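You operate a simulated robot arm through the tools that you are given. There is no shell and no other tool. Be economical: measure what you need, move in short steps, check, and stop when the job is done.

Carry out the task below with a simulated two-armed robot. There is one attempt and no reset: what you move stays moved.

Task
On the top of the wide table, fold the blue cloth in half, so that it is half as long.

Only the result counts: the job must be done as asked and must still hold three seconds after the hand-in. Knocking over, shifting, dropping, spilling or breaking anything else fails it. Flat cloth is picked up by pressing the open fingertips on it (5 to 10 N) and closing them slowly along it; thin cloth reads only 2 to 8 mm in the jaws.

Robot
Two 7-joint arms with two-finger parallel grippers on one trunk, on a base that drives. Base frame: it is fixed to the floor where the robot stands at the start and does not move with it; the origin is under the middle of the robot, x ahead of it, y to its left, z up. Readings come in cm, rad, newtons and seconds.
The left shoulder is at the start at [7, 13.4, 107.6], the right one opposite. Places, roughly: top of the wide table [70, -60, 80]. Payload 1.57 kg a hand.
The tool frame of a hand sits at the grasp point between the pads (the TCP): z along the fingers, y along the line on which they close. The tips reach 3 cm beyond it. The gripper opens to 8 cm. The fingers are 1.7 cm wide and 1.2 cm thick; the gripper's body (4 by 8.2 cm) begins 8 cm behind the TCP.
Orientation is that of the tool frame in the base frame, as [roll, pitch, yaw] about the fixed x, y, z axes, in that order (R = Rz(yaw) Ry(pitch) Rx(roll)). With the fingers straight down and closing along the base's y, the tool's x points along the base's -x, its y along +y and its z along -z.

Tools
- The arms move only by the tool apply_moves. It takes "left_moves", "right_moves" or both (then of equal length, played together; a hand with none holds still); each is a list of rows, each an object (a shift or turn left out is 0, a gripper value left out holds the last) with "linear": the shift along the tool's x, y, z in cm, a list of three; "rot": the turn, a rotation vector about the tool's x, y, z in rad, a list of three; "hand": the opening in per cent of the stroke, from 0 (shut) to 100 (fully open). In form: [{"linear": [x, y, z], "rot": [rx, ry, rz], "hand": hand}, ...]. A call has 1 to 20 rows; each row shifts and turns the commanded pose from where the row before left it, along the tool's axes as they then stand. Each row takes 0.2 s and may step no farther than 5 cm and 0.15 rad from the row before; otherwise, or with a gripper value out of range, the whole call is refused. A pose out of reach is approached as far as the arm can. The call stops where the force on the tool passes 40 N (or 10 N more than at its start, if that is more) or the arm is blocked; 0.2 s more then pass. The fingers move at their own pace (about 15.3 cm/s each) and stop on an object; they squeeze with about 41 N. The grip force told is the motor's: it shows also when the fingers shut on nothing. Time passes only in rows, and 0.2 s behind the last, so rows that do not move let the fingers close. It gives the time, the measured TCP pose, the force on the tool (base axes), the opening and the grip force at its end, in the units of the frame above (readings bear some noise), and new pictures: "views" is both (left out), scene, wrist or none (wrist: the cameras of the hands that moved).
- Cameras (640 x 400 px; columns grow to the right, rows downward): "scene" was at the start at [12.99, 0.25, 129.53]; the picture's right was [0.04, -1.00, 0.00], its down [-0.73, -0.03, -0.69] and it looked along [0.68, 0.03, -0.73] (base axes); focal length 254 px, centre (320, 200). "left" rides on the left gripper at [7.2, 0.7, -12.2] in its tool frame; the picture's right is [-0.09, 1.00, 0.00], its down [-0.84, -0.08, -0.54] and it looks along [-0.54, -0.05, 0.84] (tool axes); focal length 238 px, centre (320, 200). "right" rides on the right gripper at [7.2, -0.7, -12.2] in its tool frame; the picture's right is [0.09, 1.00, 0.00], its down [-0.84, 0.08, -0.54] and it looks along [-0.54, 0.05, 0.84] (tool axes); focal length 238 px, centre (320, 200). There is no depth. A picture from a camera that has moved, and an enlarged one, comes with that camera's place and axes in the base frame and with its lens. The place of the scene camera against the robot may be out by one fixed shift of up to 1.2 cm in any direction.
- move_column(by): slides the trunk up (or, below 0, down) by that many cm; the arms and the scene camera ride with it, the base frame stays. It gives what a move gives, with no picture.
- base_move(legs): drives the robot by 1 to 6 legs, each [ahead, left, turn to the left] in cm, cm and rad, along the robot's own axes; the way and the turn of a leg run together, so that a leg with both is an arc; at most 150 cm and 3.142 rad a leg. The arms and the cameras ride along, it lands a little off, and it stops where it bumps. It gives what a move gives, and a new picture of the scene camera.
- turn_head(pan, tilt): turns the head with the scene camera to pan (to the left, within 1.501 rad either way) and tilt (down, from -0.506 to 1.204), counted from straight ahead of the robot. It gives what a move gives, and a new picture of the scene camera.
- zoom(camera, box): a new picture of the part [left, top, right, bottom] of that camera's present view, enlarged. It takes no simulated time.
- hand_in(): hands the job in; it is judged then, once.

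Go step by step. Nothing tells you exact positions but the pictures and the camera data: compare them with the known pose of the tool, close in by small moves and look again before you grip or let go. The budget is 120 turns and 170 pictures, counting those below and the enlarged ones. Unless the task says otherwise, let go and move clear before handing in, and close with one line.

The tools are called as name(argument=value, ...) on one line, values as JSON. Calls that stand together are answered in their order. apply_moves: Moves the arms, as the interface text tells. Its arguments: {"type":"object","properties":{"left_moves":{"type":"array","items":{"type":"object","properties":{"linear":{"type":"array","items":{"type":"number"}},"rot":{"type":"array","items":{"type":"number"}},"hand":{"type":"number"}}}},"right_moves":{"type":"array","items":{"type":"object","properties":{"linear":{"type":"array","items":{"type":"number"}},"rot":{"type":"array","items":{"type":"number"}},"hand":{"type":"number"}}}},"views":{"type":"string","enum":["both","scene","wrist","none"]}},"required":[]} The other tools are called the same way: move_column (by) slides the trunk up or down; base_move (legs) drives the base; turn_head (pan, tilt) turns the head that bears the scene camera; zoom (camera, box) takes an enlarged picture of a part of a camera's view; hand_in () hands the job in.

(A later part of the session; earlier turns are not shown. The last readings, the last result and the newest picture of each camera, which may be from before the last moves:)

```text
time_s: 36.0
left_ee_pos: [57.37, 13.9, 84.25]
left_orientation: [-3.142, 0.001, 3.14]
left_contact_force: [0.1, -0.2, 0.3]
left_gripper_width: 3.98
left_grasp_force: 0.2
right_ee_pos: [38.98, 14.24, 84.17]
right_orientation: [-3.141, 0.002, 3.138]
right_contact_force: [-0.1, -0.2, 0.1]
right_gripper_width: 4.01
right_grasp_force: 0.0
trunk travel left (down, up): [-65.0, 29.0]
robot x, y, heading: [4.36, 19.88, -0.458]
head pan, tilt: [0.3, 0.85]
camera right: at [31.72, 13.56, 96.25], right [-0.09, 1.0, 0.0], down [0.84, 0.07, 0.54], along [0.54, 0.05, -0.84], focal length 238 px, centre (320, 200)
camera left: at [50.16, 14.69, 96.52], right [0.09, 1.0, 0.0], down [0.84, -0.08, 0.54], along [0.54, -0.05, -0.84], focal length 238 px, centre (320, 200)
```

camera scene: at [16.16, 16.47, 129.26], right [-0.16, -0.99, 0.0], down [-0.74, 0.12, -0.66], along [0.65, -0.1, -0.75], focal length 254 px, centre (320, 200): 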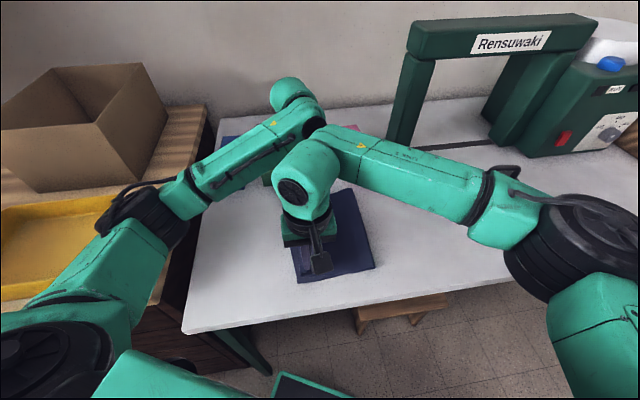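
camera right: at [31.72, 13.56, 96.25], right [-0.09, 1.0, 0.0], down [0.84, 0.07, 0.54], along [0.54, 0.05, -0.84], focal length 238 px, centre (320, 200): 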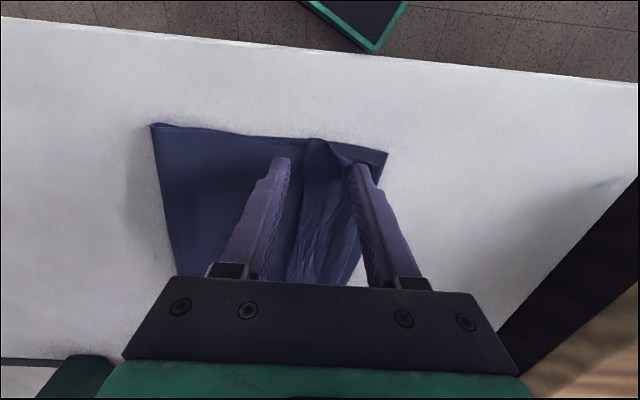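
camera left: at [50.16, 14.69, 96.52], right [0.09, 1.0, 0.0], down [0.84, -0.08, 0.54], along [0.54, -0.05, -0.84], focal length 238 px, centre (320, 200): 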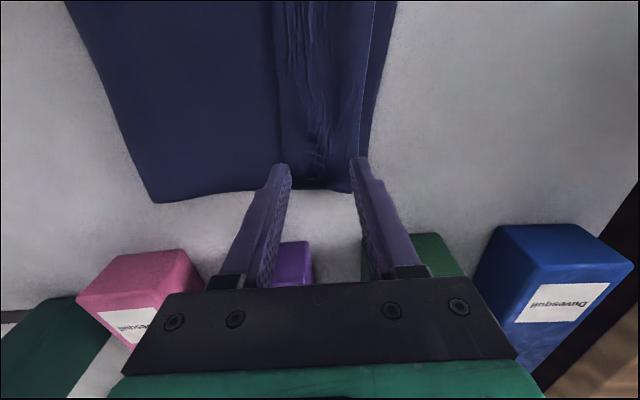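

The jaws straddle the pleat at both ends. I'll lower slightly, staying above the bottom layer, and close slowly.

apply_moves(left_moves=[{"linear": [0.5, 0, 0.3]}, {"linear": [0, 0, 0.25], "hand": 46}, {"hand": 42}, {"hand": 38}, {"hand": 34}, {"hand": 30}, {"hand": 26}, {"hand": 22}, {"hand": 18}, {"hand": 14}, {"hand": 11}, {"hand": 8}, {"hand": 5}, {"hand": 2}, {"hand": 0}, {}, {}], right_moves=[{"linear": [0, 0, 0.3]}, {"linear": [0, 0, 0.25], "hand": 46}, {"hand": 42}, {"hand": 38}, {"hand": 34}, {"hand": 30}, {"hand": 26}, {"hand": 22}, {"hand": 18}, {"hand": 14}, {"hand": 11}, {"hand": 8}, {"hand": 5}, {"hand": 2}, {"hand": 0}, {}, {}], views="wrist")

```text
time_s: 39.6
left_ee_pos: [57.0, 13.95, 83.86]
left_orientation: [-3.14, 0.001, 3.139]
left_contact_force: [0.6, 0.1, 0.6]
left_gripper_width: 0.0
left_grasp_force: 21.1
right_ee_pos: [39.08, 14.29, 83.55]
right_orientation: [3.141, -0.001, 3.14]
right_contact_force: [0.3, -0.6, 0.2]
right_gripper_width: 0.01
right_grasp_force: 21.4
trunk travel left (down, up): [-65.0, 29.0]
robot x, y, heading: [4.01, 20.32, -0.46]
head pan, tilt: [0.3, 0.85]
camera right: at [31.84, 13.63, 95.73], right [-0.09, 1.0, 0.0], down [0.84, 0.08, 0.54], along [0.54, 0.05, -0.84], focal length 238 px, centre (320, 200)
camera left: at [49.75, 14.7, 96.02], right [0.09, 1.0, 0.0], down [0.84, -0.08, 0.54], along [0.54, -0.05, -0.84], focal length 238 px, centre (320, 200)
```

right: 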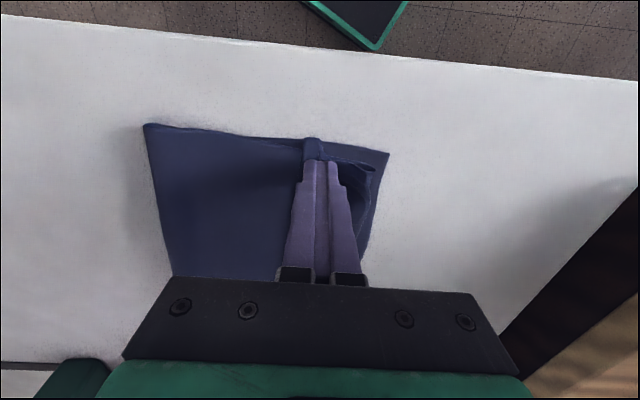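
left: 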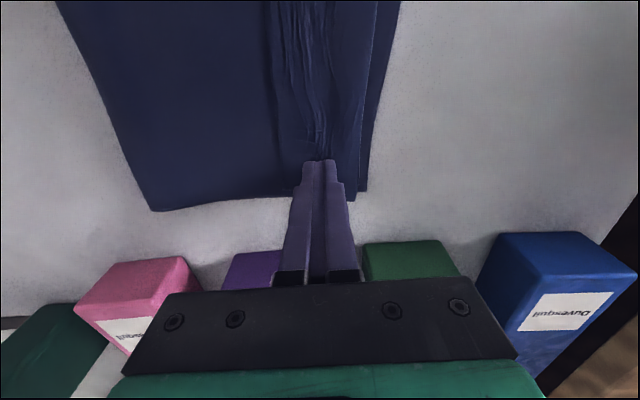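

They closed above the pleat. I'll reopen, go slightly lower to light contact, and check the force.

apply_moves(left_moves=[{"linear": [0, 0, -0.8]}, {"hand": 25}, {"hand": 50}, {}, {"linear": [0, 0, 0.6]}, {"linear": [0, 0, 0.5]}, {}], right_moves=[{"linear": [0, 0, -0.8]}, {"hand": 25}, {"hand": 50}, {}, {"linear": [0, 0, 0.6]}, {"linear": [0, 0, 0.35]}, {}], views="none")

```text
time_s: 41.2
left_ee_pos: [56.96, 13.92, 83.41]
left_orientation: [3.141, -0.002, 3.142]
left_contact_force: [1.0, -0.1, 0.1]
left_gripper_width: 4.03
left_grasp_force: 0.1
right_ee_pos: [39.04, 14.23, 83.43]
right_orientation: [3.141, 0.0, 3.139]
right_contact_force: [-0.5, -0.2, 1.0]
right_gripper_width: 3.98
right_grasp_force: 0.2
trunk travel left (down, up): [-65.0, 29.0]
robot x, y, heading: [3.99, 19.67, -0.462]
head pan, tilt: [0.3, 0.85]
```

apply_moves(left_moves=[{"linear": [0, 0, 0.1]}, {"linear": [0, 0, 0.05]}, {}, {}], right_moves=[{"linear": [0, 0, 0.1]}, {"linear": [0, 0, 0.05]}, {}, {}], views="none")

```text
time_s: 42.2
left_ee_pos: [56.92, 14.04, 83.37]
left_orientation: [3.141, -0.002, 3.141]
left_contact_force: [-1.3, -0.9, 0.9]
left_gripper_width: 3.97
left_grasp_force: 0.1
right_ee_pos: [39.03, 14.29, 83.38]
right_orientation: [-3.141, 0.0, 3.138]
right_contact_force: [-0.1, 0.2, 5.5]
right_gripper_width: 3.96
right_grasp_force: 0.1
trunk travel left (down, up): [-65.0, 29.0]
robot x, y, heading: [3.5, 20.24, -0.458]
head pan, tilt: [0.3, 0.85]
```

apply_moves(left_moves=[{"linear": [0, 0, 0.08]}, {}, {}], views="none")

```text
time_s: 43.0
left_ee_pos: [56.77, 13.91, 83.37]
left_orientation: [-3.14, 0.002, 3.139]
left_contact_force: [0.2, 0.7, 4.6]
left_gripper_width: 4.01
left_grasp_force: 0.1
right_ee_pos: [38.92, 14.37, 83.29]
right_orientation: [-3.141, 0.001, 3.137]
right_contact_force: [2.3, -0.1, 4.2]
right_gripper_width: 4.01
right_grasp_force: 0.0
trunk travel left (down, up): [-65.0, 29.0]
robot x, y, heading: [4.01, 19.98, -0.458]
head pan, tilt: [0.3, 0.85]
```

Contact is light, about 4–5 N on each hand. I'll close slowly.

apply_moves(left_moves=[{"hand": 47}, {"hand": 44}, {"hand": 41}, {"hand": 38}, {"hand": 35}, {"hand": 32}, {"hand": 29}, {"hand": 26}, {"hand": 23}, {"hand": 20}, {"hand": 17}, {"hand": 14}, {"hand": 11}, {"hand": 8}, {"hand": 6}, {"hand": 4}, {"hand": 2}, {"hand": 0}, {}, {}], right_moves=[{"hand": 47}, {"hand": 44}, {"hand": 41}, {"hand": 38}, {"hand": 35}, {"hand": 32}, {"hand": 29}, {"hand": 26}, {"hand": 23}, {"hand": 20}, {"hand": 17}, {"hand": 14}, {"hand": 11}, {"hand": 8}, {"hand": 6}, {"hand": 4}, {"hand": 2}, {"hand": 0}, {}, {}], views="wrist")

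```text
time_s: 47.2
left_ee_pos: [56.87, 13.9, 83.29]
left_orientation: [-3.141, -0.001, 3.14]
left_contact_force: [-0.4, -0.3, 5.2]
left_gripper_width: 0.33
left_grasp_force: 24.5
right_ee_pos: [38.88, 14.3, 83.54]
right_orientation: [3.141, 0.002, 3.139]
right_contact_force: [0.7, 1.3, 2.8]
right_gripper_width: 0.32
right_grasp_force: 23.9
trunk travel left (down, up): [-65.0, 29.0]
robot x, y, heading: [3.97, 19.87, -0.46]
head pan, tilt: [0.3, 0.85]
camera right: at [31.73, 13.64, 95.45], right [-0.09, 1.0, 0.0], down [0.84, 0.08, 0.54], along [0.54, 0.05, -0.84], focal length 238 px, centre (320, 200)
camera left: at [49.64, 14.64, 95.5], right [0.09, 1.0, 0.0], down [0.84, -0.08, 0.54], along [0.54, -0.05, -0.84], focal length 238 px, centre (320, 200)
```

right: 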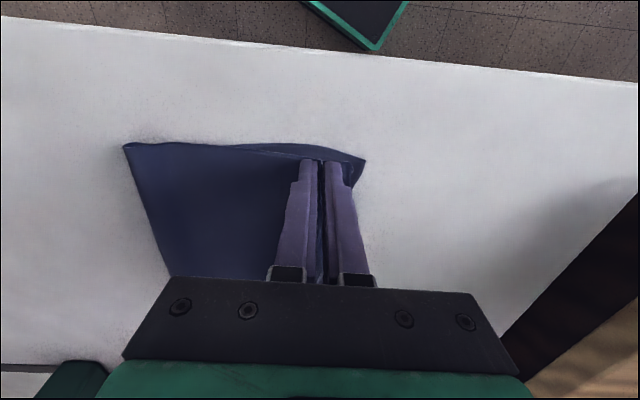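
left: 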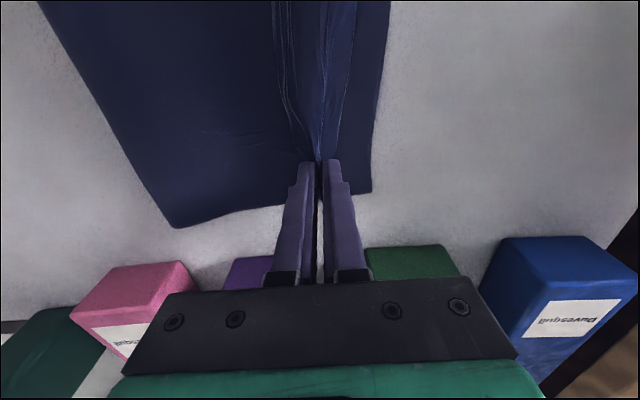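

Both grip at about 3.2 mm. I'll lift a few centimetres while moving back, to see whether only the top layer comes up.

apply_moves(left_moves=[{"linear": [0, -0.5, -1]}, {"linear": [0, -1, -1]}, {"linear": [0, -1, -1]}, {"linear": [0, -1, -1]}, {"linear": [0, -1, -1]}, {"linear": [0, -1, -1]}, {}], right_moves=[{"linear": [0, -0.5, -1]}, {"linear": [0, -1, -1]}, {"linear": [0, -1, -1]}, {"linear": [0, -1, -1]}, {"linear": [0, -1, -1]}, {"linear": [0, -1, -1]}, {}])

```text
time_s: 48.8
left_ee_pos: [56.92, 8.42, 89.31]
left_orientation: [-3.141, -0.001, 3.139]
left_contact_force: [0.3, 0.7, 0.9]
left_gripper_width: 0.36
left_grasp_force: 24.7
right_ee_pos: [39.14, 8.66, 89.27]
right_orientation: [3.142, 0.001, 3.139]
right_contact_force: [0.5, 0.0, 0.3]
right_gripper_width: 0.3
right_grasp_force: 24.8
trunk travel left (down, up): [-65.0, 29.0]
robot x, y, heading: [4.11, 20.16, -0.458]
head pan, tilt: [0.3, 0.85]
camera scene: at [16.2, 16.54, 129.26], right [-0.16, -0.99, 0.0], down [-0.74, 0.12, -0.66], along [0.65, -0.1, -0.75], focal length 254 px, centre (320, 200)
camera right: at [31.83, 8.02, 101.39], right [-0.09, 1.0, 0.0], down [0.84, 0.08, 0.54], along [0.54, 0.05, -0.84], focal length 238 px, centre (320, 200)
camera left: at [49.68, 9.1, 101.51], right [0.09, 1.0, 0.0], down [0.84, -0.08, 0.54], along [0.54, -0.05, -0.84], focal length 238 px, centre (320, 200)
```

scene: 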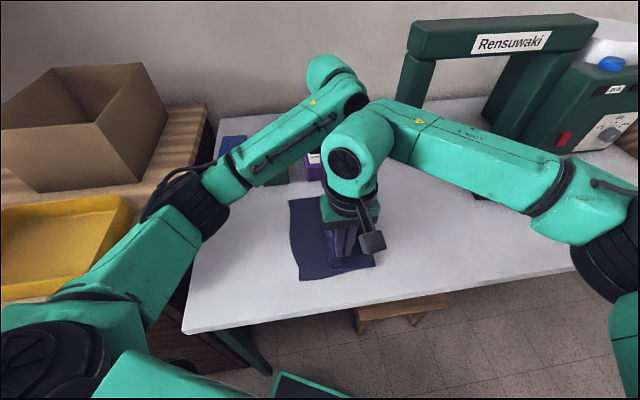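
right: 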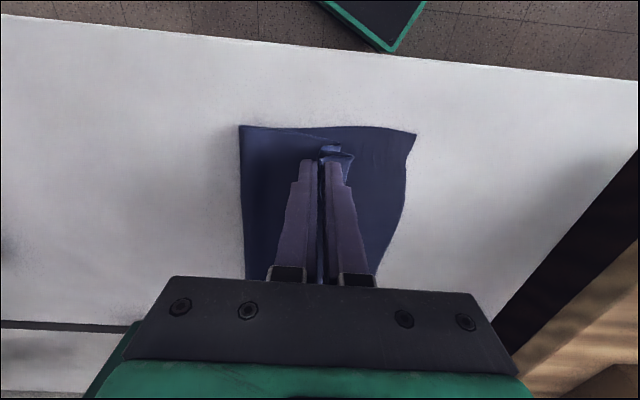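
left: 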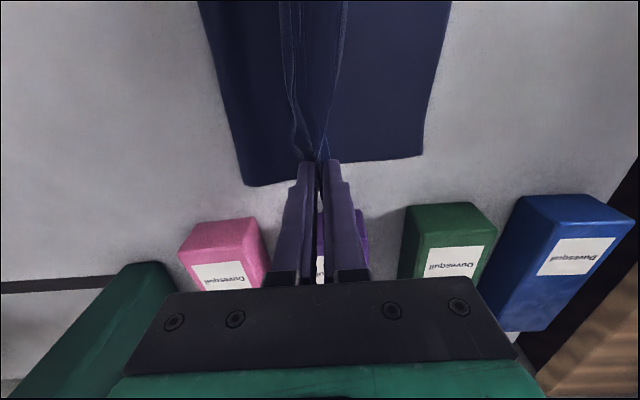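

Only the top layer came up. I'll peel it back well past the crease.

apply_moves(left_moves=[{"linear": [0, -1.4, -0.2]}, {"linear": [0, -1.4, -0.2]}, {"linear": [0, -1.4, -0.2]}, {"linear": [0, -1.4, 0]}, {"linear": [0, -1.4, 0]}, {"linear": [0, -1.4, 0]}, {"linear": [0, -1.4, 0]}, {"linear": [0, -1.4, 0]}, {"linear": [0, -1.4, 0]}, {"linear": [0, -1.4, 0]}, {}, {}], right_moves=[{"linear": [0, -1.4, -0.2]}, {"linear": [0, -1.4, -0.2]}, {"linear": [0, -1.4, -0.2]}, {"linear": [0, -1.4, 0]}, {"linear": [0, -1.4, 0]}, {"linear": [0, -1.4, 0]}, {"linear": [0, -1.4, 0]}, {"linear": [0, -1.4, 0]}, {"linear": [0, -1.4, 0]}, {"linear": [0, -1.4, 0]}, {}, {}], views="wrist")

```text
time_s: 51.4
left_ee_pos: [56.76, -4.9, 90.11]
left_orientation: [-3.139, -0.001, 3.139]
left_contact_force: [-0.7, 0.1, -0.2]
left_gripper_width: 0.36
left_grasp_force: 24.6
left hand out of reach, approached as far as the arm can: row 10
right_ee_pos: [38.94, -5.37, 90.06]
right_orientation: [-3.141, 0.001, 3.139]
right_contact_force: [-0.6, 0.1, 0.9]
right_gripper_width: 0.31
right_grasp_force: 24.5
trunk travel left (down, up): [-65.0, 29.0]
robot x, y, heading: [3.83, 20.11, -0.457]
head pan, tilt: [0.3, 0.85]
camera right: at [31.69, -6.0, 102.07], right [-0.09, 1.0, 0.0], down [0.84, 0.07, 0.54], along [0.54, 0.05, -0.84], focal length 238 px, centre (320, 200)
camera left: at [49.62, -4.17, 102.27], right [0.09, 1.0, 0.0], down [0.84, -0.08, 0.54], along [0.54, -0.05, -0.84], focal length 238 px, centre (320, 200)
```

right: 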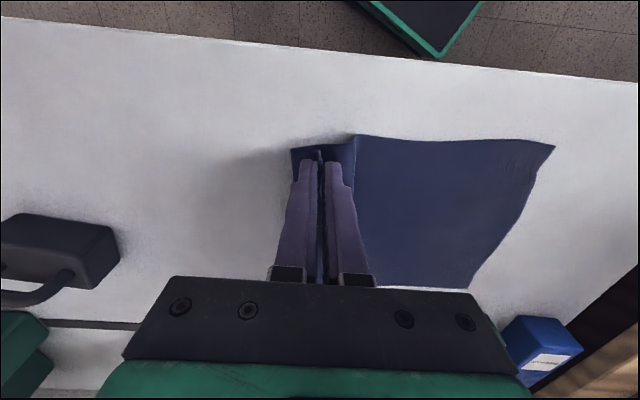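
left: 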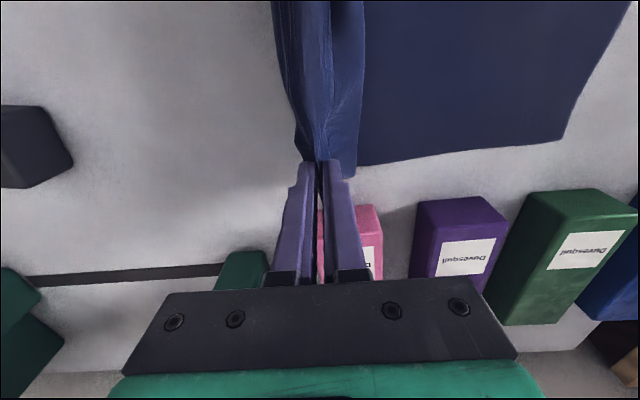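

The cloth is nearly unfolded, with the lower edge's corners at about (59,18) and (37.7,17.4). I'll lay it again on a low path so the crease stays near y = -1.5.

apply_moves(left_moves=[{"linear": [0, 1.45, 0]}, {"linear": [0, 1.45, 0]}, {"linear": [0, 1.45, 0]}, {"linear": [0, 1.45, 0]}, {"linear": [0, 1.45, 0.4]}, {"linear": [0, 1.45, 0.5]}, {"linear": [0, 1.45, 0.6]}, {"linear": [0, 1.45, 0.7]}, {"linear": [0, 1.45, 0.8]}, {"linear": [0, 1.45, 0.8]}, {}], right_moves=[{"linear": [-0.04, 1.5, 0]}, {"linear": [-0.04, 1.5, 0]}, {"linear": [-0.04, 1.5, 0]}, {"linear": [-0.04, 1.5, 0]}, {"linear": [-0.04, 1.5, 0.4]}, {"linear": [-0.04, 1.5, 0.5]}, {"linear": [-0.04, 1.5, 0.6]}, {"linear": [-0.04, 1.5, 0.7]}, {"linear": [-0.04, 1.5, 0.8]}, {"linear": [-0.04, 1.5, 0.8]}, {}], views="wrist")

```text
time_s: 53.8
left_ee_pos: [56.82, 9.7, 86.01]
left_orientation: [3.141, -0.001, 3.139]
left_contact_force: [-0.5, -0.2, -0.3]
left_gripper_width: 0.34
left_grasp_force: 23.9
right_ee_pos: [39.44, 9.79, 86.2]
right_orientation: [-3.142, 0.001, 3.137]
right_contact_force: [-0.4, -0.2, 0.4]
right_gripper_width: 0.31
right_grasp_force: 23.8
trunk travel left (down, up): [-65.0, 29.0]
robot x, y, heading: [4.39, 19.88, -0.455]
head pan, tilt: [0.3, 0.85]
camera right: at [32.29, 9.02, 98.22], right [-0.09, 1.0, 0.0], down [0.84, 0.07, 0.54], along [0.54, 0.05, -0.84], focal length 238 px, centre (320, 200)
camera left: at [49.63, 10.34, 98.24], right [0.09, 1.0, 0.0], down [0.84, -0.08, 0.54], along [0.54, -0.05, -0.84], focal length 238 px, centre (320, 200)
```

right: 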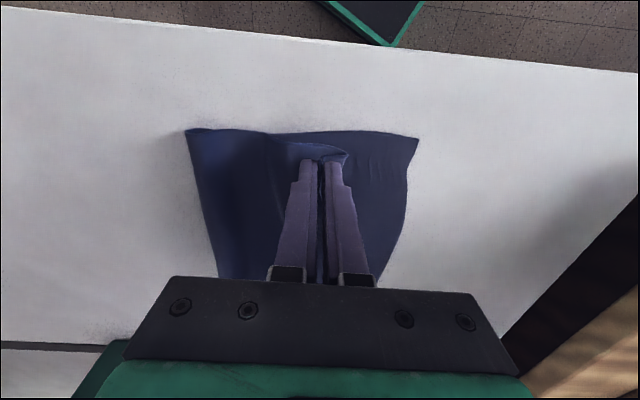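
left: 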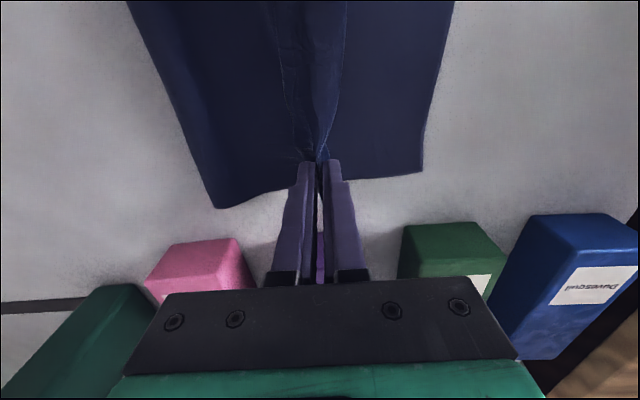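

The crease is near y = 0 and still rounded, so it will settle outward. I'll lower straight down here, then spread the gathered edge toward the lower edge.

apply_moves(left_moves=[{"linear": [0, 0, 0.8]}, {"linear": [0, 0, 0.8]}, {"linear": [0, 0, 0.6]}, {"linear": [0, 0, 0.3]}, {}, {}], right_moves=[{"linear": [0, 0, 0.9]}, {"linear": [0, 0, 0.9]}, {"linear": [0, 0, 0.6]}, {"linear": [0, 0, 0.3]}, {}, {}], views="wrist")

```text
time_s: 55.2
left_ee_pos: [56.76, 9.67, 83.72]
left_orientation: [-3.141, 0.001, 3.139]
left_contact_force: [-0.8, -0.3, -0.2]
left_gripper_width: 0.36
left_grasp_force: 24.2
right_ee_pos: [39.59, 9.71, 83.44]
right_orientation: [-3.14, 0.0, 3.139]
right_contact_force: [0.6, 0.7, 3.5]
right_gripper_width: 0.33
right_grasp_force: 24.9
trunk travel left (down, up): [-65.0, 29.0]
robot x, y, heading: [4.41, 19.57, -0.459]
head pan, tilt: [0.3, 0.85]
camera right: at [32.32, 9.11, 95.51], right [-0.09, 1.0, 0.0], down [0.84, 0.07, 0.54], along [0.54, 0.05, -0.84], focal length 238 px, centre (320, 200)
camera left: at [49.58, 10.33, 95.84], right [0.09, 1.0, 0.0], down [0.84, -0.08, 0.54], along [0.54, -0.05, -0.84], focal length 238 px, centre (320, 200)
```

right: 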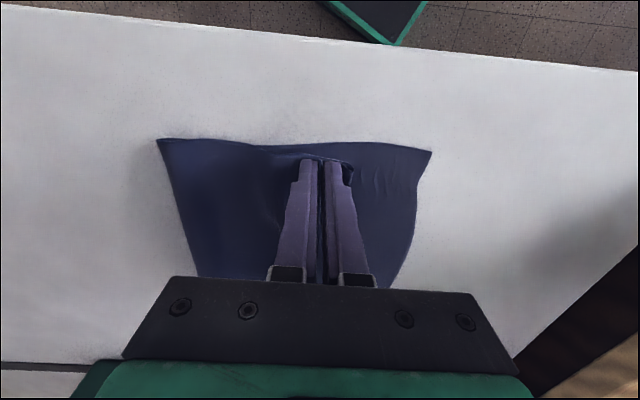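
left: 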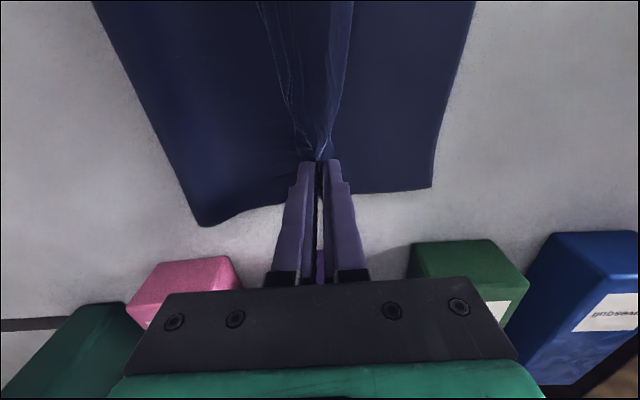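

The crease is now near y = -0.7. I'll press lightly and open the jaws while drifting outward, so the outer finger spreads the gathered flap.

apply_moves(left_moves=[{"linear": [0, 0, 0.3]}, {"linear": [0, 0, 0.1]}, {}, {}], right_moves=[{"linear": [0, 0, 0.05]}, {}, {}, {}], views="none")

```text
time_s: 56.2
left_ee_pos: [56.71, 9.69, 83.21]
left_orientation: [-3.14, 0.003, 3.139]
left_contact_force: [2.1, -0.3, 10.1]
left_gripper_width: 0.31
left_grasp_force: 24.3
right_ee_pos: [39.41, 9.74, 83.49]
right_orientation: [3.14, 0.001, 3.139]
right_contact_force: [0.7, -0.4, 3.1]
right_gripper_width: 0.31
right_grasp_force: 23.9
trunk travel left (down, up): [-65.0, 29.0]
robot x, y, heading: [3.81, 19.97, -0.46]
head pan, tilt: [0.3, 0.85]
```

apply_moves(left_moves=[{"linear": [0, 0, -0.02], "hand": 3}, {"hand": 5}, {"linear": [0, 0.2, 0], "hand": 10}, {"linear": [0, 0.2, 0], "hand": 15}, {"linear": [0, 0.2, 0], "hand": 20}, {"linear": [0, 0.2, 0], "hand": 25}, {"linear": [0, 0.2, 0], "hand": 30}, {"linear": [0, 0.2, 0], "hand": 35}, {"linear": [0, 0.2, 0], "hand": 40}, {"linear": [0, 0.2, 0], "hand": 45}, {"linear": [0, 0.2, 0], "hand": 50}, {}], right_moves=[{"linear": [0, 0, 0.1], "hand": 3}, {"hand": 5}, {"linear": [0, 0.2, 0], "hand": 10}, {"linear": [0, 0.2, 0], "hand": 15}, {"linear": [0, 0.2, 0], "hand": 20}, {"linear": [0, 0.2, 0], "hand": 25}, {"linear": [0, 0.2, 0], "hand": 30}, {"linear": [0, 0.2, 0], "hand": 35}, {"linear": [0, 0.2, 0], "hand": 40}, {"linear": [0, 0.2, 0], "hand": 45}, {"linear": [0, 0.2, 0], "hand": 50}, {}], views="wrist")

```text
time_s: 58.8
left_ee_pos: [56.79, 11.3, 83.29]
left_orientation: [-3.141, 0.001, 3.139]
left_contact_force: [0.7, -0.7, 3.4]
left_gripper_width: 4.07
left_grasp_force: 0.3
right_ee_pos: [39.38, 11.61, 83.39]
right_orientation: [3.142, 0.001, 3.138]
right_contact_force: [1.1, -1.8, 5.5]
right_gripper_width: 3.83
right_grasp_force: 0.0
trunk travel left (down, up): [-65.0, 29.0]
robot x, y, heading: [3.74, 19.76, -0.46]
head pan, tilt: [0.3, 0.85]
camera right: at [32.21, 10.93, 95.44], right [-0.09, 1.0, 0.0], down [0.84, 0.07, 0.54], along [0.54, 0.05, -0.84], focal length 238 px, centre (320, 200)
camera left: at [49.54, 12.11, 95.49], right [0.09, 1.0, 0.0], down [0.84, -0.08, 0.54], along [0.54, -0.05, -0.84], focal length 238 px, centre (320, 200)
```

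right: 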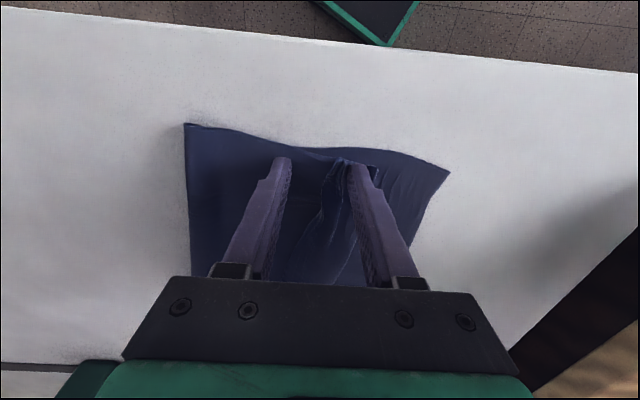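
left: 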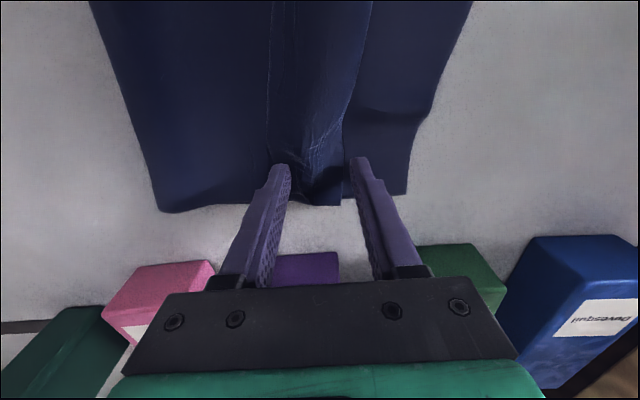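

apply_moves(left_moves=[{"linear": [0, 0, -1]}, {"linear": [0, 0, -2]}, {"linear": [0, 0, -3]}, {"linear": [0, 0, -4]}, {"linear": [0, 0, -4]}, {}], right_moves=[{"linear": [0, 0, -1]}, {"linear": [0, 0, -2]}, {"linear": [0, 0, -3]}, {"linear": [0, 0, -4]}, {"linear": [0, 0, -4]}, {}], views="wrist")

zoom(camera="right", box=[190, 80, 430, 270])

```text
time_s: 60.2
left_ee_pos: [56.98, 11.58, 97.26]
left_orientation: [3.141, -0.004, 3.139]
left_contact_force: [0.8, 0.8, -0.7]
left_gripper_width: 3.99
left_grasp_force: 0.2
right_ee_pos: [39.59, 11.8, 97.44]
right_orientation: [3.14, 0.001, 3.141]
right_contact_force: [-0.8, -0.3, 0.4]
right_gripper_width: 4.0
right_grasp_force: 0.1
trunk travel left (down, up): [-65.0, 29.0]
robot x, y, heading: [4.27, 20.54, -0.462]
head pan, tilt: [0.3, 0.85]
camera right: at [32.33, 11.2, 109.49], right [-0.09, 1.0, 0.0], down [0.84, 0.08, 0.54], along [0.54, 0.05, -0.84], focal length 238 px, centre (320, 200)
camera left: at [49.82, 12.31, 109.5], right [0.09, 1.0, 0.0], down [0.84, -0.08, 0.54], along [0.54, -0.05, -0.84], focal length 238 px, centre (320, 200)
```

right: 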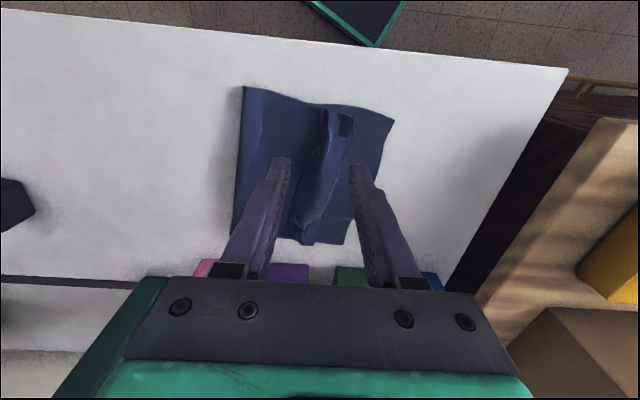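
left: 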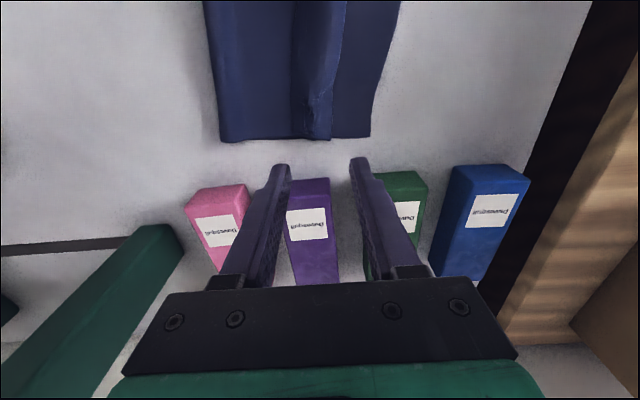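

```text
2.11 times, centred on (310, 175) of right
camera zoom: at [32.33, 11.2, 109.49], right [-0.09, 1.0, 0.0], down [0.84, 0.08, 0.54], along [0.54, 0.05, -0.84], focal length 502 px, centre (341, 253)
```

zoom: 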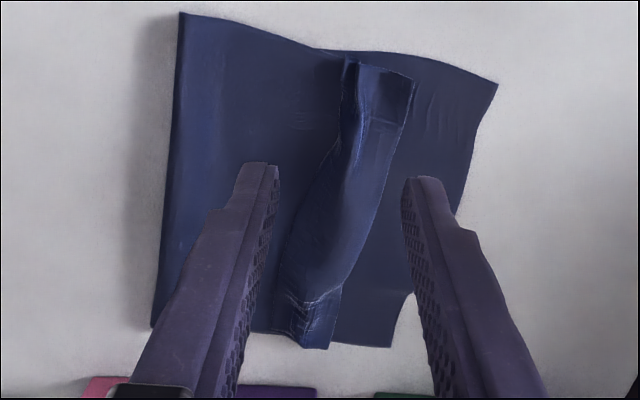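

The gather still leaves a pleat. I'll peel the top layer back and lay it flat on the table, then re-grip with the jaws closing along the edge (x) so no length is lost. First I'll re-grab the ridge.

apply_moves(left_moves=[{"linear": [0.4, -0.4, 4], "hand": 40}, {"linear": [0, 0, 4]}, {"linear": [0, 0, 3]}, {"linear": [0, 0, 2]}, {}], right_moves=[{"linear": [-0.6, 1.5, 4], "hand": 45}, {"linear": [0, 0, 4]}, {"linear": [0, 0, 3]}, {"linear": [0, 0, 2]}, {}], views="wrist")

```text
time_s: 61.4
left_ee_pos: [56.54, 11.08, 84.2]
left_orientation: [3.141, 0.001, 3.139]
left_contact_force: [-0.8, -1.2, -0.5]
left_gripper_width: 3.2
left_grasp_force: 0.0
right_ee_pos: [40.15, 13.15, 84.34]
right_orientation: [3.141, 0.0, 3.138]
right_contact_force: [1.1, 0.4, -0.3]
right_gripper_width: 3.63
right_grasp_force: 0.0
trunk travel left (down, up): [-65.0, 29.0]
robot x, y, heading: [3.6, 19.95, -0.465]
head pan, tilt: [0.3, 0.85]
camera right: at [33.0, 12.56, 96.44], right [-0.09, 1.0, 0.0], down [0.84, 0.07, 0.54], along [0.54, 0.05, -0.84], focal length 238 px, centre (320, 200)
camera left: at [49.31, 11.86, 96.43], right [0.09, 1.0, 0.0], down [0.84, -0.08, 0.54], along [0.54, -0.05, -0.84], focal length 238 px, centre (320, 200)
```

right: 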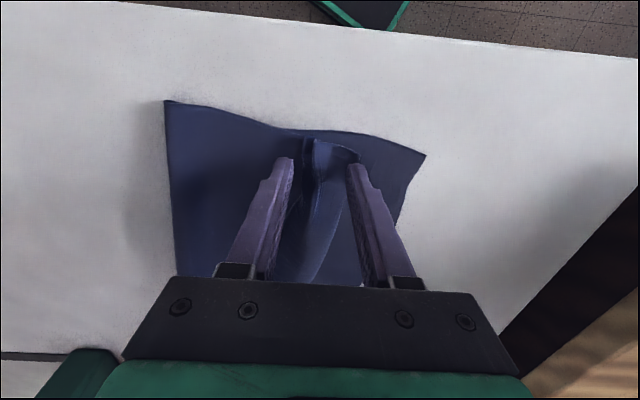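
left: 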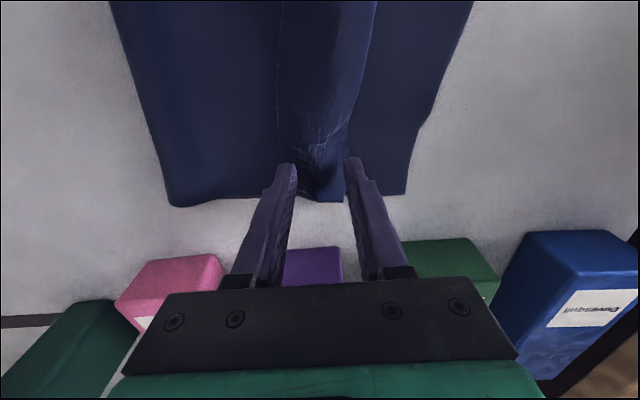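

apply_moves(left_moves=[{"linear": [0, 0, 0.4]}, {"linear": [0, 0, 0.35]}, {"hand": 37}, {"hand": 34}, {"hand": 31}, {"hand": 28}, {"hand": 25}, {"hand": 22}, {"hand": 19}, {"hand": 16}, {"hand": 13}, {"hand": 10}, {"hand": 8}, {"hand": 6}, {"hand": 4}, {"hand": 2}, {"hand": 0}, {}, {}], right_moves=[{"linear": [0, 0, 0.4]}, {"linear": [0, 0, 0.45]}, {"hand": 40}, {"hand": 36}, {"hand": 32}, {"hand": 28}, {"hand": 25}, {"hand": 22}, {"hand": 19}, {"hand": 16}, {"hand": 13}, {"hand": 10}, {"hand": 8}, {"hand": 6}, {"hand": 4}, {"hand": 2}, {"hand": 0}, {}, {}], views="none")

```text
time_s: 65.4
left_ee_pos: [56.46, 10.98, 83.44]
left_orientation: [-3.142, -0.001, 3.139]
left_contact_force: [0.8, 0.7, 0.2]
left_gripper_width: 0.33
left_grasp_force: 24.4
right_ee_pos: [40.21, 13.11, 83.42]
right_orientation: [3.141, -0.001, 3.14]
right_contact_force: [-0.6, 0.5, 0.7]
right_gripper_width: 0.35
right_grasp_force: 24.4
trunk travel left (down, up): [-65.0, 29.0]
robot x, y, heading: [3.71, 20.43, -0.463]
head pan, tilt: [0.3, 0.85]
```

Both caught the ridge with no press force. I'll peel it back.

apply_moves(left_moves=[{"linear": [0, -0.4, -1]}, {"linear": [0, -1, -1]}, {"linear": [0, -1, -1]}, {"linear": [0, -1, -1]}, {"linear": [0, -1, -1]}, {"linear": [0, -1, -1]}, {"linear": [0, -1, -1]}, {"linear": [0, -1, 0]}, {"linear": [0, -1, 0]}, {"linear": [0, -1, 0]}, {"linear": [0, -1, 0]}, {"linear": [0, -1, 0]}, {"linear": [0, -1, 0]}, {"linear": [0, -1, 0]}, {}], right_moves=[{"linear": [0, -0.5, -1]}, {"linear": [0, -1.15, -1]}, {"linear": [0, -1.15, -1]}, {"linear": [0, -1.15, -1]}, {"linear": [0, -1.15, -1]}, {"linear": [0, -1.15, -1]}, {"linear": [0, -1.15, -1]}, {"linear": [0, -1.15, 0]}, {"linear": [0, -1.15, 0]}, {"linear": [0, -1.15, 0]}, {"linear": [0, -1.15, 0]}, {"linear": [0, -1.15, 0]}, {"linear": [0, -1.15, 0]}, {"linear": [0, -1.15, 0]}, {}], views="wrist")

```text
time_s: 68.6
left_ee_pos: [56.37, -2.43, 90.56]
left_orientation: [-3.14, -0.001, 3.139]
left_contact_force: [-0.1, 0.0, 0.1]
left_gripper_width: 0.34
left_grasp_force: 24.2
right_ee_pos: [39.98, -2.35, 90.38]
right_orientation: [3.142, 0.0, 3.137]
right_contact_force: [0.5, 0.3, -0.3]
right_gripper_width: 0.35
right_grasp_force: 23.9
trunk travel left (down, up): [-65.0, 29.0]
robot x, y, heading: [4.17, 20.08, -0.459]
head pan, tilt: [0.3, 0.85]
camera right: at [32.8, -2.94, 102.47], right [-0.09, 1.0, 0.0], down [0.84, 0.08, 0.54], along [0.54, 0.05, -0.84], focal length 238 px, centre (320, 200)
camera left: at [49.16, -1.68, 102.71], right [0.09, 1.0, 0.0], down [0.84, -0.08, 0.54], along [0.54, -0.05, -0.84], focal length 238 px, centre (320, 200)
```

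right: 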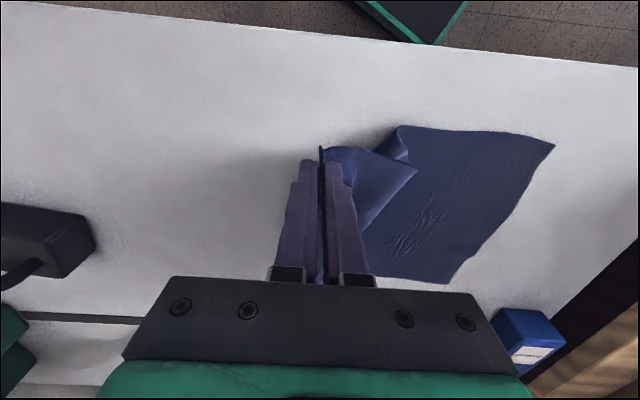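
left: 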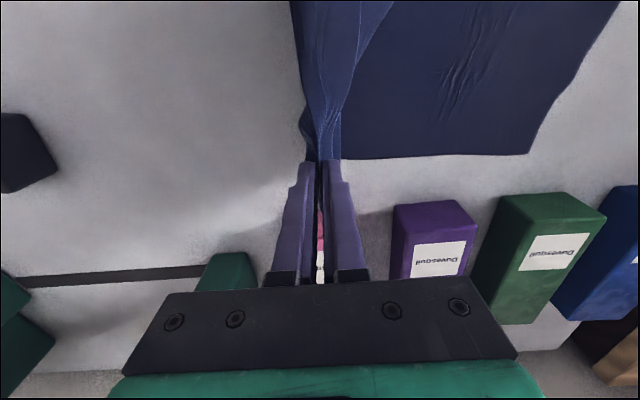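

apply_moves(left_moves=[{"linear": [0, 0, -1]}, {"linear": [0, 0, -1]}, {"linear": [0, 0, -1]}, {}], right_moves=[{"linear": [0, 0, -1]}, {"linear": [0, 0, -1]}, {"linear": [0, 0, -1]}, {}], views="none")

base_move(legs=[[4.2, -8.5, 0]])

apply_moves(left_moves=[{}], right_moves=[{}], views="wrist")

```text
time_s: 69.6
left_ee_pos: [56.27, -2.39, 93.46]
left_orientation: [3.141, 0.0, 3.14]
left_contact_force: [0.2, 0.7, 1.3]
left_gripper_width: 0.31
left_grasp_force: 24.2
right_ee_pos: [40.03, -2.46, 93.42]
right_orientation: [3.141, 0.0, 3.138]
right_contact_force: [0.7, -0.1, -0.4]
right_gripper_width: 0.34
right_grasp_force: 24.4
trunk travel left (down, up): [-65.0, 29.0]
robot x, y, heading: [3.98, 20.19, -0.463]
head pan, tilt: [0.3, 0.85]
```

```text
time_s: 70.8
left_ee_pos: [56.47, -11.82, 93.49]
left_orientation: [3.14, -0.002, 3.138]
left_contact_force: [-0.3, -0.6, 0.1]
left_gripper_width: 0.33
left_grasp_force: 24.6
right_ee_pos: [40.01, -11.83, 93.44]
right_orientation: [-3.14, -0.002, 3.139]
right_contact_force: [-0.1, 0.0, 0.3]
right_gripper_width: 0.34
right_grasp_force: 24.6
trunk travel left (down, up): [-65.0, 29.0]
robot x, y, heading: [3.63, 10.43, -0.462]
head pan, tilt: [0.3, 0.85]
camera scene: at [16.25, 7.14, 129.26], right [-0.16, -0.99, 0.0], down [-0.74, 0.12, -0.66], along [0.65, -0.1, -0.75], focal length 254 px, centre (320, 200)
```

scene: 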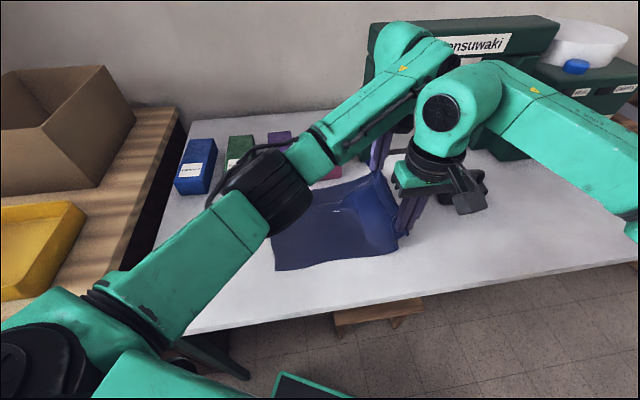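

```text
time_s: 71.2
left_ee_pos: [56.41, -11.6, 93.38]
left_orientation: [-3.139, 0.0, 3.14]
left_contact_force: [0.2, 0.3, -0.1]
left_gripper_width: 0.31
left_grasp_force: 24.6
right_ee_pos: [39.94, -11.61, 93.45]
right_orientation: [3.142, 0.001, 3.139]
right_contact_force: [-0.2, -0.4, -0.6]
right_gripper_width: 0.33
right_grasp_force: 24.2
trunk travel left (down, up): [-65.0, 29.0]
robot x, y, heading: [3.93, 10.96, -0.457]
head pan, tilt: [0.3, 0.85]
camera right: at [32.86, -12.31, 105.54], right [-0.09, 1.0, 0.0], down [0.84, 0.08, 0.54], along [0.54, 0.05, -0.84], focal length 238 px, centre (320, 200)
camera left: at [49.2, -10.96, 105.67], right [0.09, 1.0, 0.0], down [0.84, -0.08, 0.54], along [0.54, -0.05, -0.84], focal length 238 px, centre (320, 200)
```

right: 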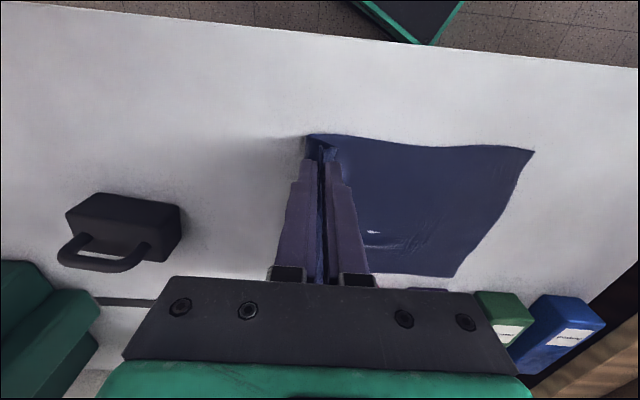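
left: 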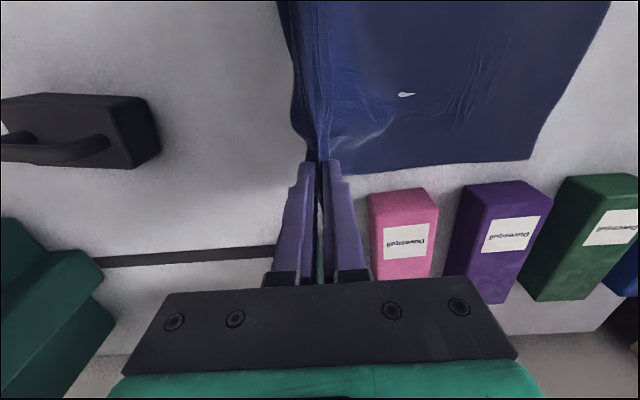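

The sheet is coming back flat. I'll lower it straight down and open under light pressure to flatten the edge.

apply_moves(left_moves=[{"linear": [0, -0.2, 1.5]}, {"linear": [0, -0.2, 1.5]}, {"linear": [0, 0, 1.5]}, {"linear": [0, 0, 1.5]}, {"linear": [0, 0.2, 1.5]}, {"linear": [0, 0.2, 1]}, {"linear": [0, 0, 0.8]}, {"linear": [0, 0, 0.6]}, {}], right_moves=[{"linear": [0, -0.2, 1.5]}, {"linear": [0, -0.2, 1.5]}, {"linear": [0, 0, 1.5]}, {"linear": [0, 0, 1.5]}, {"linear": [0, 0.2, 1.5]}, {"linear": [0, 0.2, 1]}, {"linear": [0, 0, 0.8]}, {"linear": [0, 0, 0.6]}, {}], views="wrist")

```text
time_s: 73.2
left_ee_pos: [56.42, -11.77, 83.66]
left_orientation: [-3.141, -0.001, 3.141]
left_contact_force: [0.5, 0.7, 1.0]
left_gripper_width: 0.34
left_grasp_force: 23.7
right_ee_pos: [40.0, -11.68, 83.5]
right_orientation: [-3.141, 0.0, 3.142]
right_contact_force: [0.7, 0.7, 0.4]
right_gripper_width: 0.34
right_grasp_force: 24.1
trunk travel left (down, up): [-65.0, 29.0]
robot x, y, heading: [3.72, 10.71, -0.458]
head pan, tilt: [0.3, 0.85]
camera right: at [32.83, -12.34, 95.6], right [-0.09, 1.0, 0.0], down [0.84, 0.08, 0.54], along [0.54, 0.05, -0.84], focal length 238 px, centre (320, 200)
camera left: at [49.18, -11.05, 95.82], right [0.09, 1.0, 0.0], down [0.84, -0.08, 0.54], along [0.54, -0.05, -0.84], focal length 238 px, centre (320, 200)
```

right: 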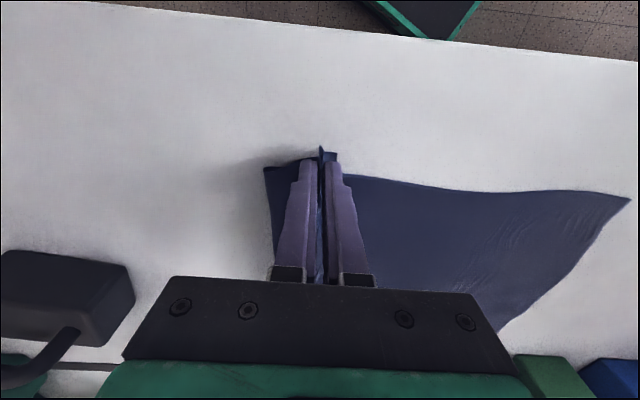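
left: 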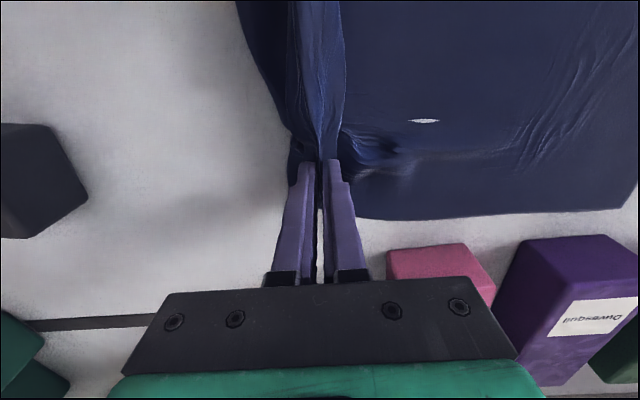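

apply_moves(left_moves=[{"linear": [0, 0, 0.25]}, {"linear": [0, 0, 0.15]}, {}, {}], right_moves=[{"linear": [0, 0, 0.2]}, {"linear": [0, 0, 0.1]}, {}, {}], views="none")

```text
time_s: 74.2
left_ee_pos: [56.34, -11.76, 83.43]
left_orientation: [-3.139, 0.005, 3.14]
left_contact_force: [1.3, -1.8, 10.3]
left_gripper_width: 0.33
left_grasp_force: 24.1
right_ee_pos: [39.86, -11.63, 83.31]
right_orientation: [3.141, 0.004, 3.139]
right_contact_force: [1.1, 0.8, 4.1]
right_gripper_width: 0.32
right_grasp_force: 24.3
trunk travel left (down, up): [-65.0, 29.0]
robot x, y, heading: [3.92, 10.88, -0.461]
head pan, tilt: [0.3, 0.85]
```

apply_moves(left_moves=[{"hand": 4}, {"linear": [0, -0.16, 0], "hand": 8}, {"linear": [0, -0.16, 0], "hand": 12}, {"linear": [0, -0.16, 0], "hand": 16}, {"linear": [0, -0.16, 0.02], "hand": 20}, {"linear": [0, -0.16, 0.02], "hand": 24}, {"linear": [0, -0.16, 0.02], "hand": 28}, {"linear": [0, -0.16, 0.02], "hand": 32}, {"linear": [0, -0.16, 0], "hand": 36}, {"linear": [0, -0.16, 0], "hand": 40}, {"linear": [0, -0.16, 0], "hand": 44}, {"linear": [0, -0.16, 0], "hand": 48}, {"linear": [0, -0.16, 0], "hand": 52}, {"linear": [0, -0.16, 0], "hand": 56}, {}], right_moves=[{"linear": [0, 0, 0.06], "hand": 4}, {"linear": [0, -0.16, 0], "hand": 8}, {"linear": [0, -0.16, 0], "hand": 12}, {"linear": [0, -0.16, 0], "hand": 16}, {"linear": [0, -0.16, 0.02], "hand": 20}, {"linear": [0, -0.16, 0.02], "hand": 24}, {"linear": [0, -0.16, 0.02], "hand": 28}, {"linear": [0, -0.16, 0.02], "hand": 32}, {"linear": [0, -0.16, 0], "hand": 36}, {"linear": [0, -0.16, 0], "hand": 40}, {"linear": [0, -0.16, 0], "hand": 44}, {"linear": [0, -0.16, 0], "hand": 48}, {"linear": [0, -0.16, 0], "hand": 52}, {"linear": [0, -0.16, 0], "hand": 56}, {}], views="wrist")

```text
time_s: 77.3
left_ee_pos: [56.25, -13.91, 83.31]
left_orientation: [-3.139, 0.0, 3.141]
left_contact_force: [0.6, 0.5, 4.4]
left_gripper_width: 4.51
left_grasp_force: 0.3
right_ee_pos: [39.81, -13.64, 83.25]
right_orientation: [-3.14, 0.003, 3.138]
right_contact_force: [2.3, -3.0, 21.8]
right_gripper_width: 4.27
right_grasp_force: 0.1
trunk travel left (down, up): [-65.0, 29.0]
robot x, y, heading: [3.69, 10.7, -0.457]
head pan, tilt: [0.3, 0.85]
camera right: at [32.64, -14.4, 95.31], right [-0.09, 1.0, 0.0], down [0.84, 0.08, 0.54], along [0.54, 0.05, -0.84], focal length 238 px, centre (320, 200)
camera left: at [48.95, -13.05, 95.43], right [0.09, 1.0, 0.0], down [0.84, -0.08, 0.54], along [0.54, -0.05, -0.84], focal length 238 px, centre (320, 200)
```

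right: 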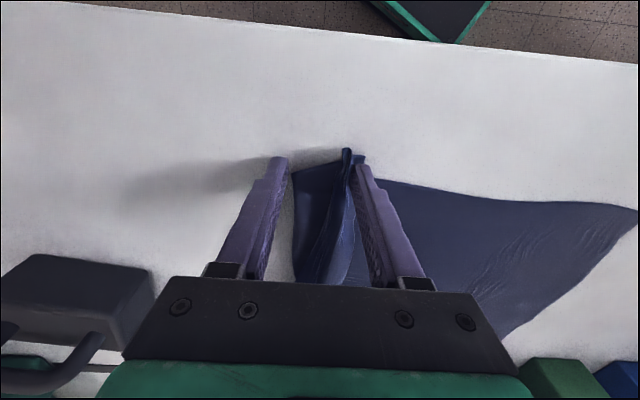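
left: 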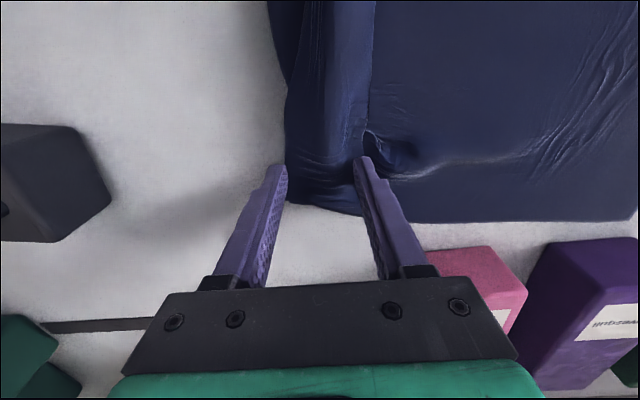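

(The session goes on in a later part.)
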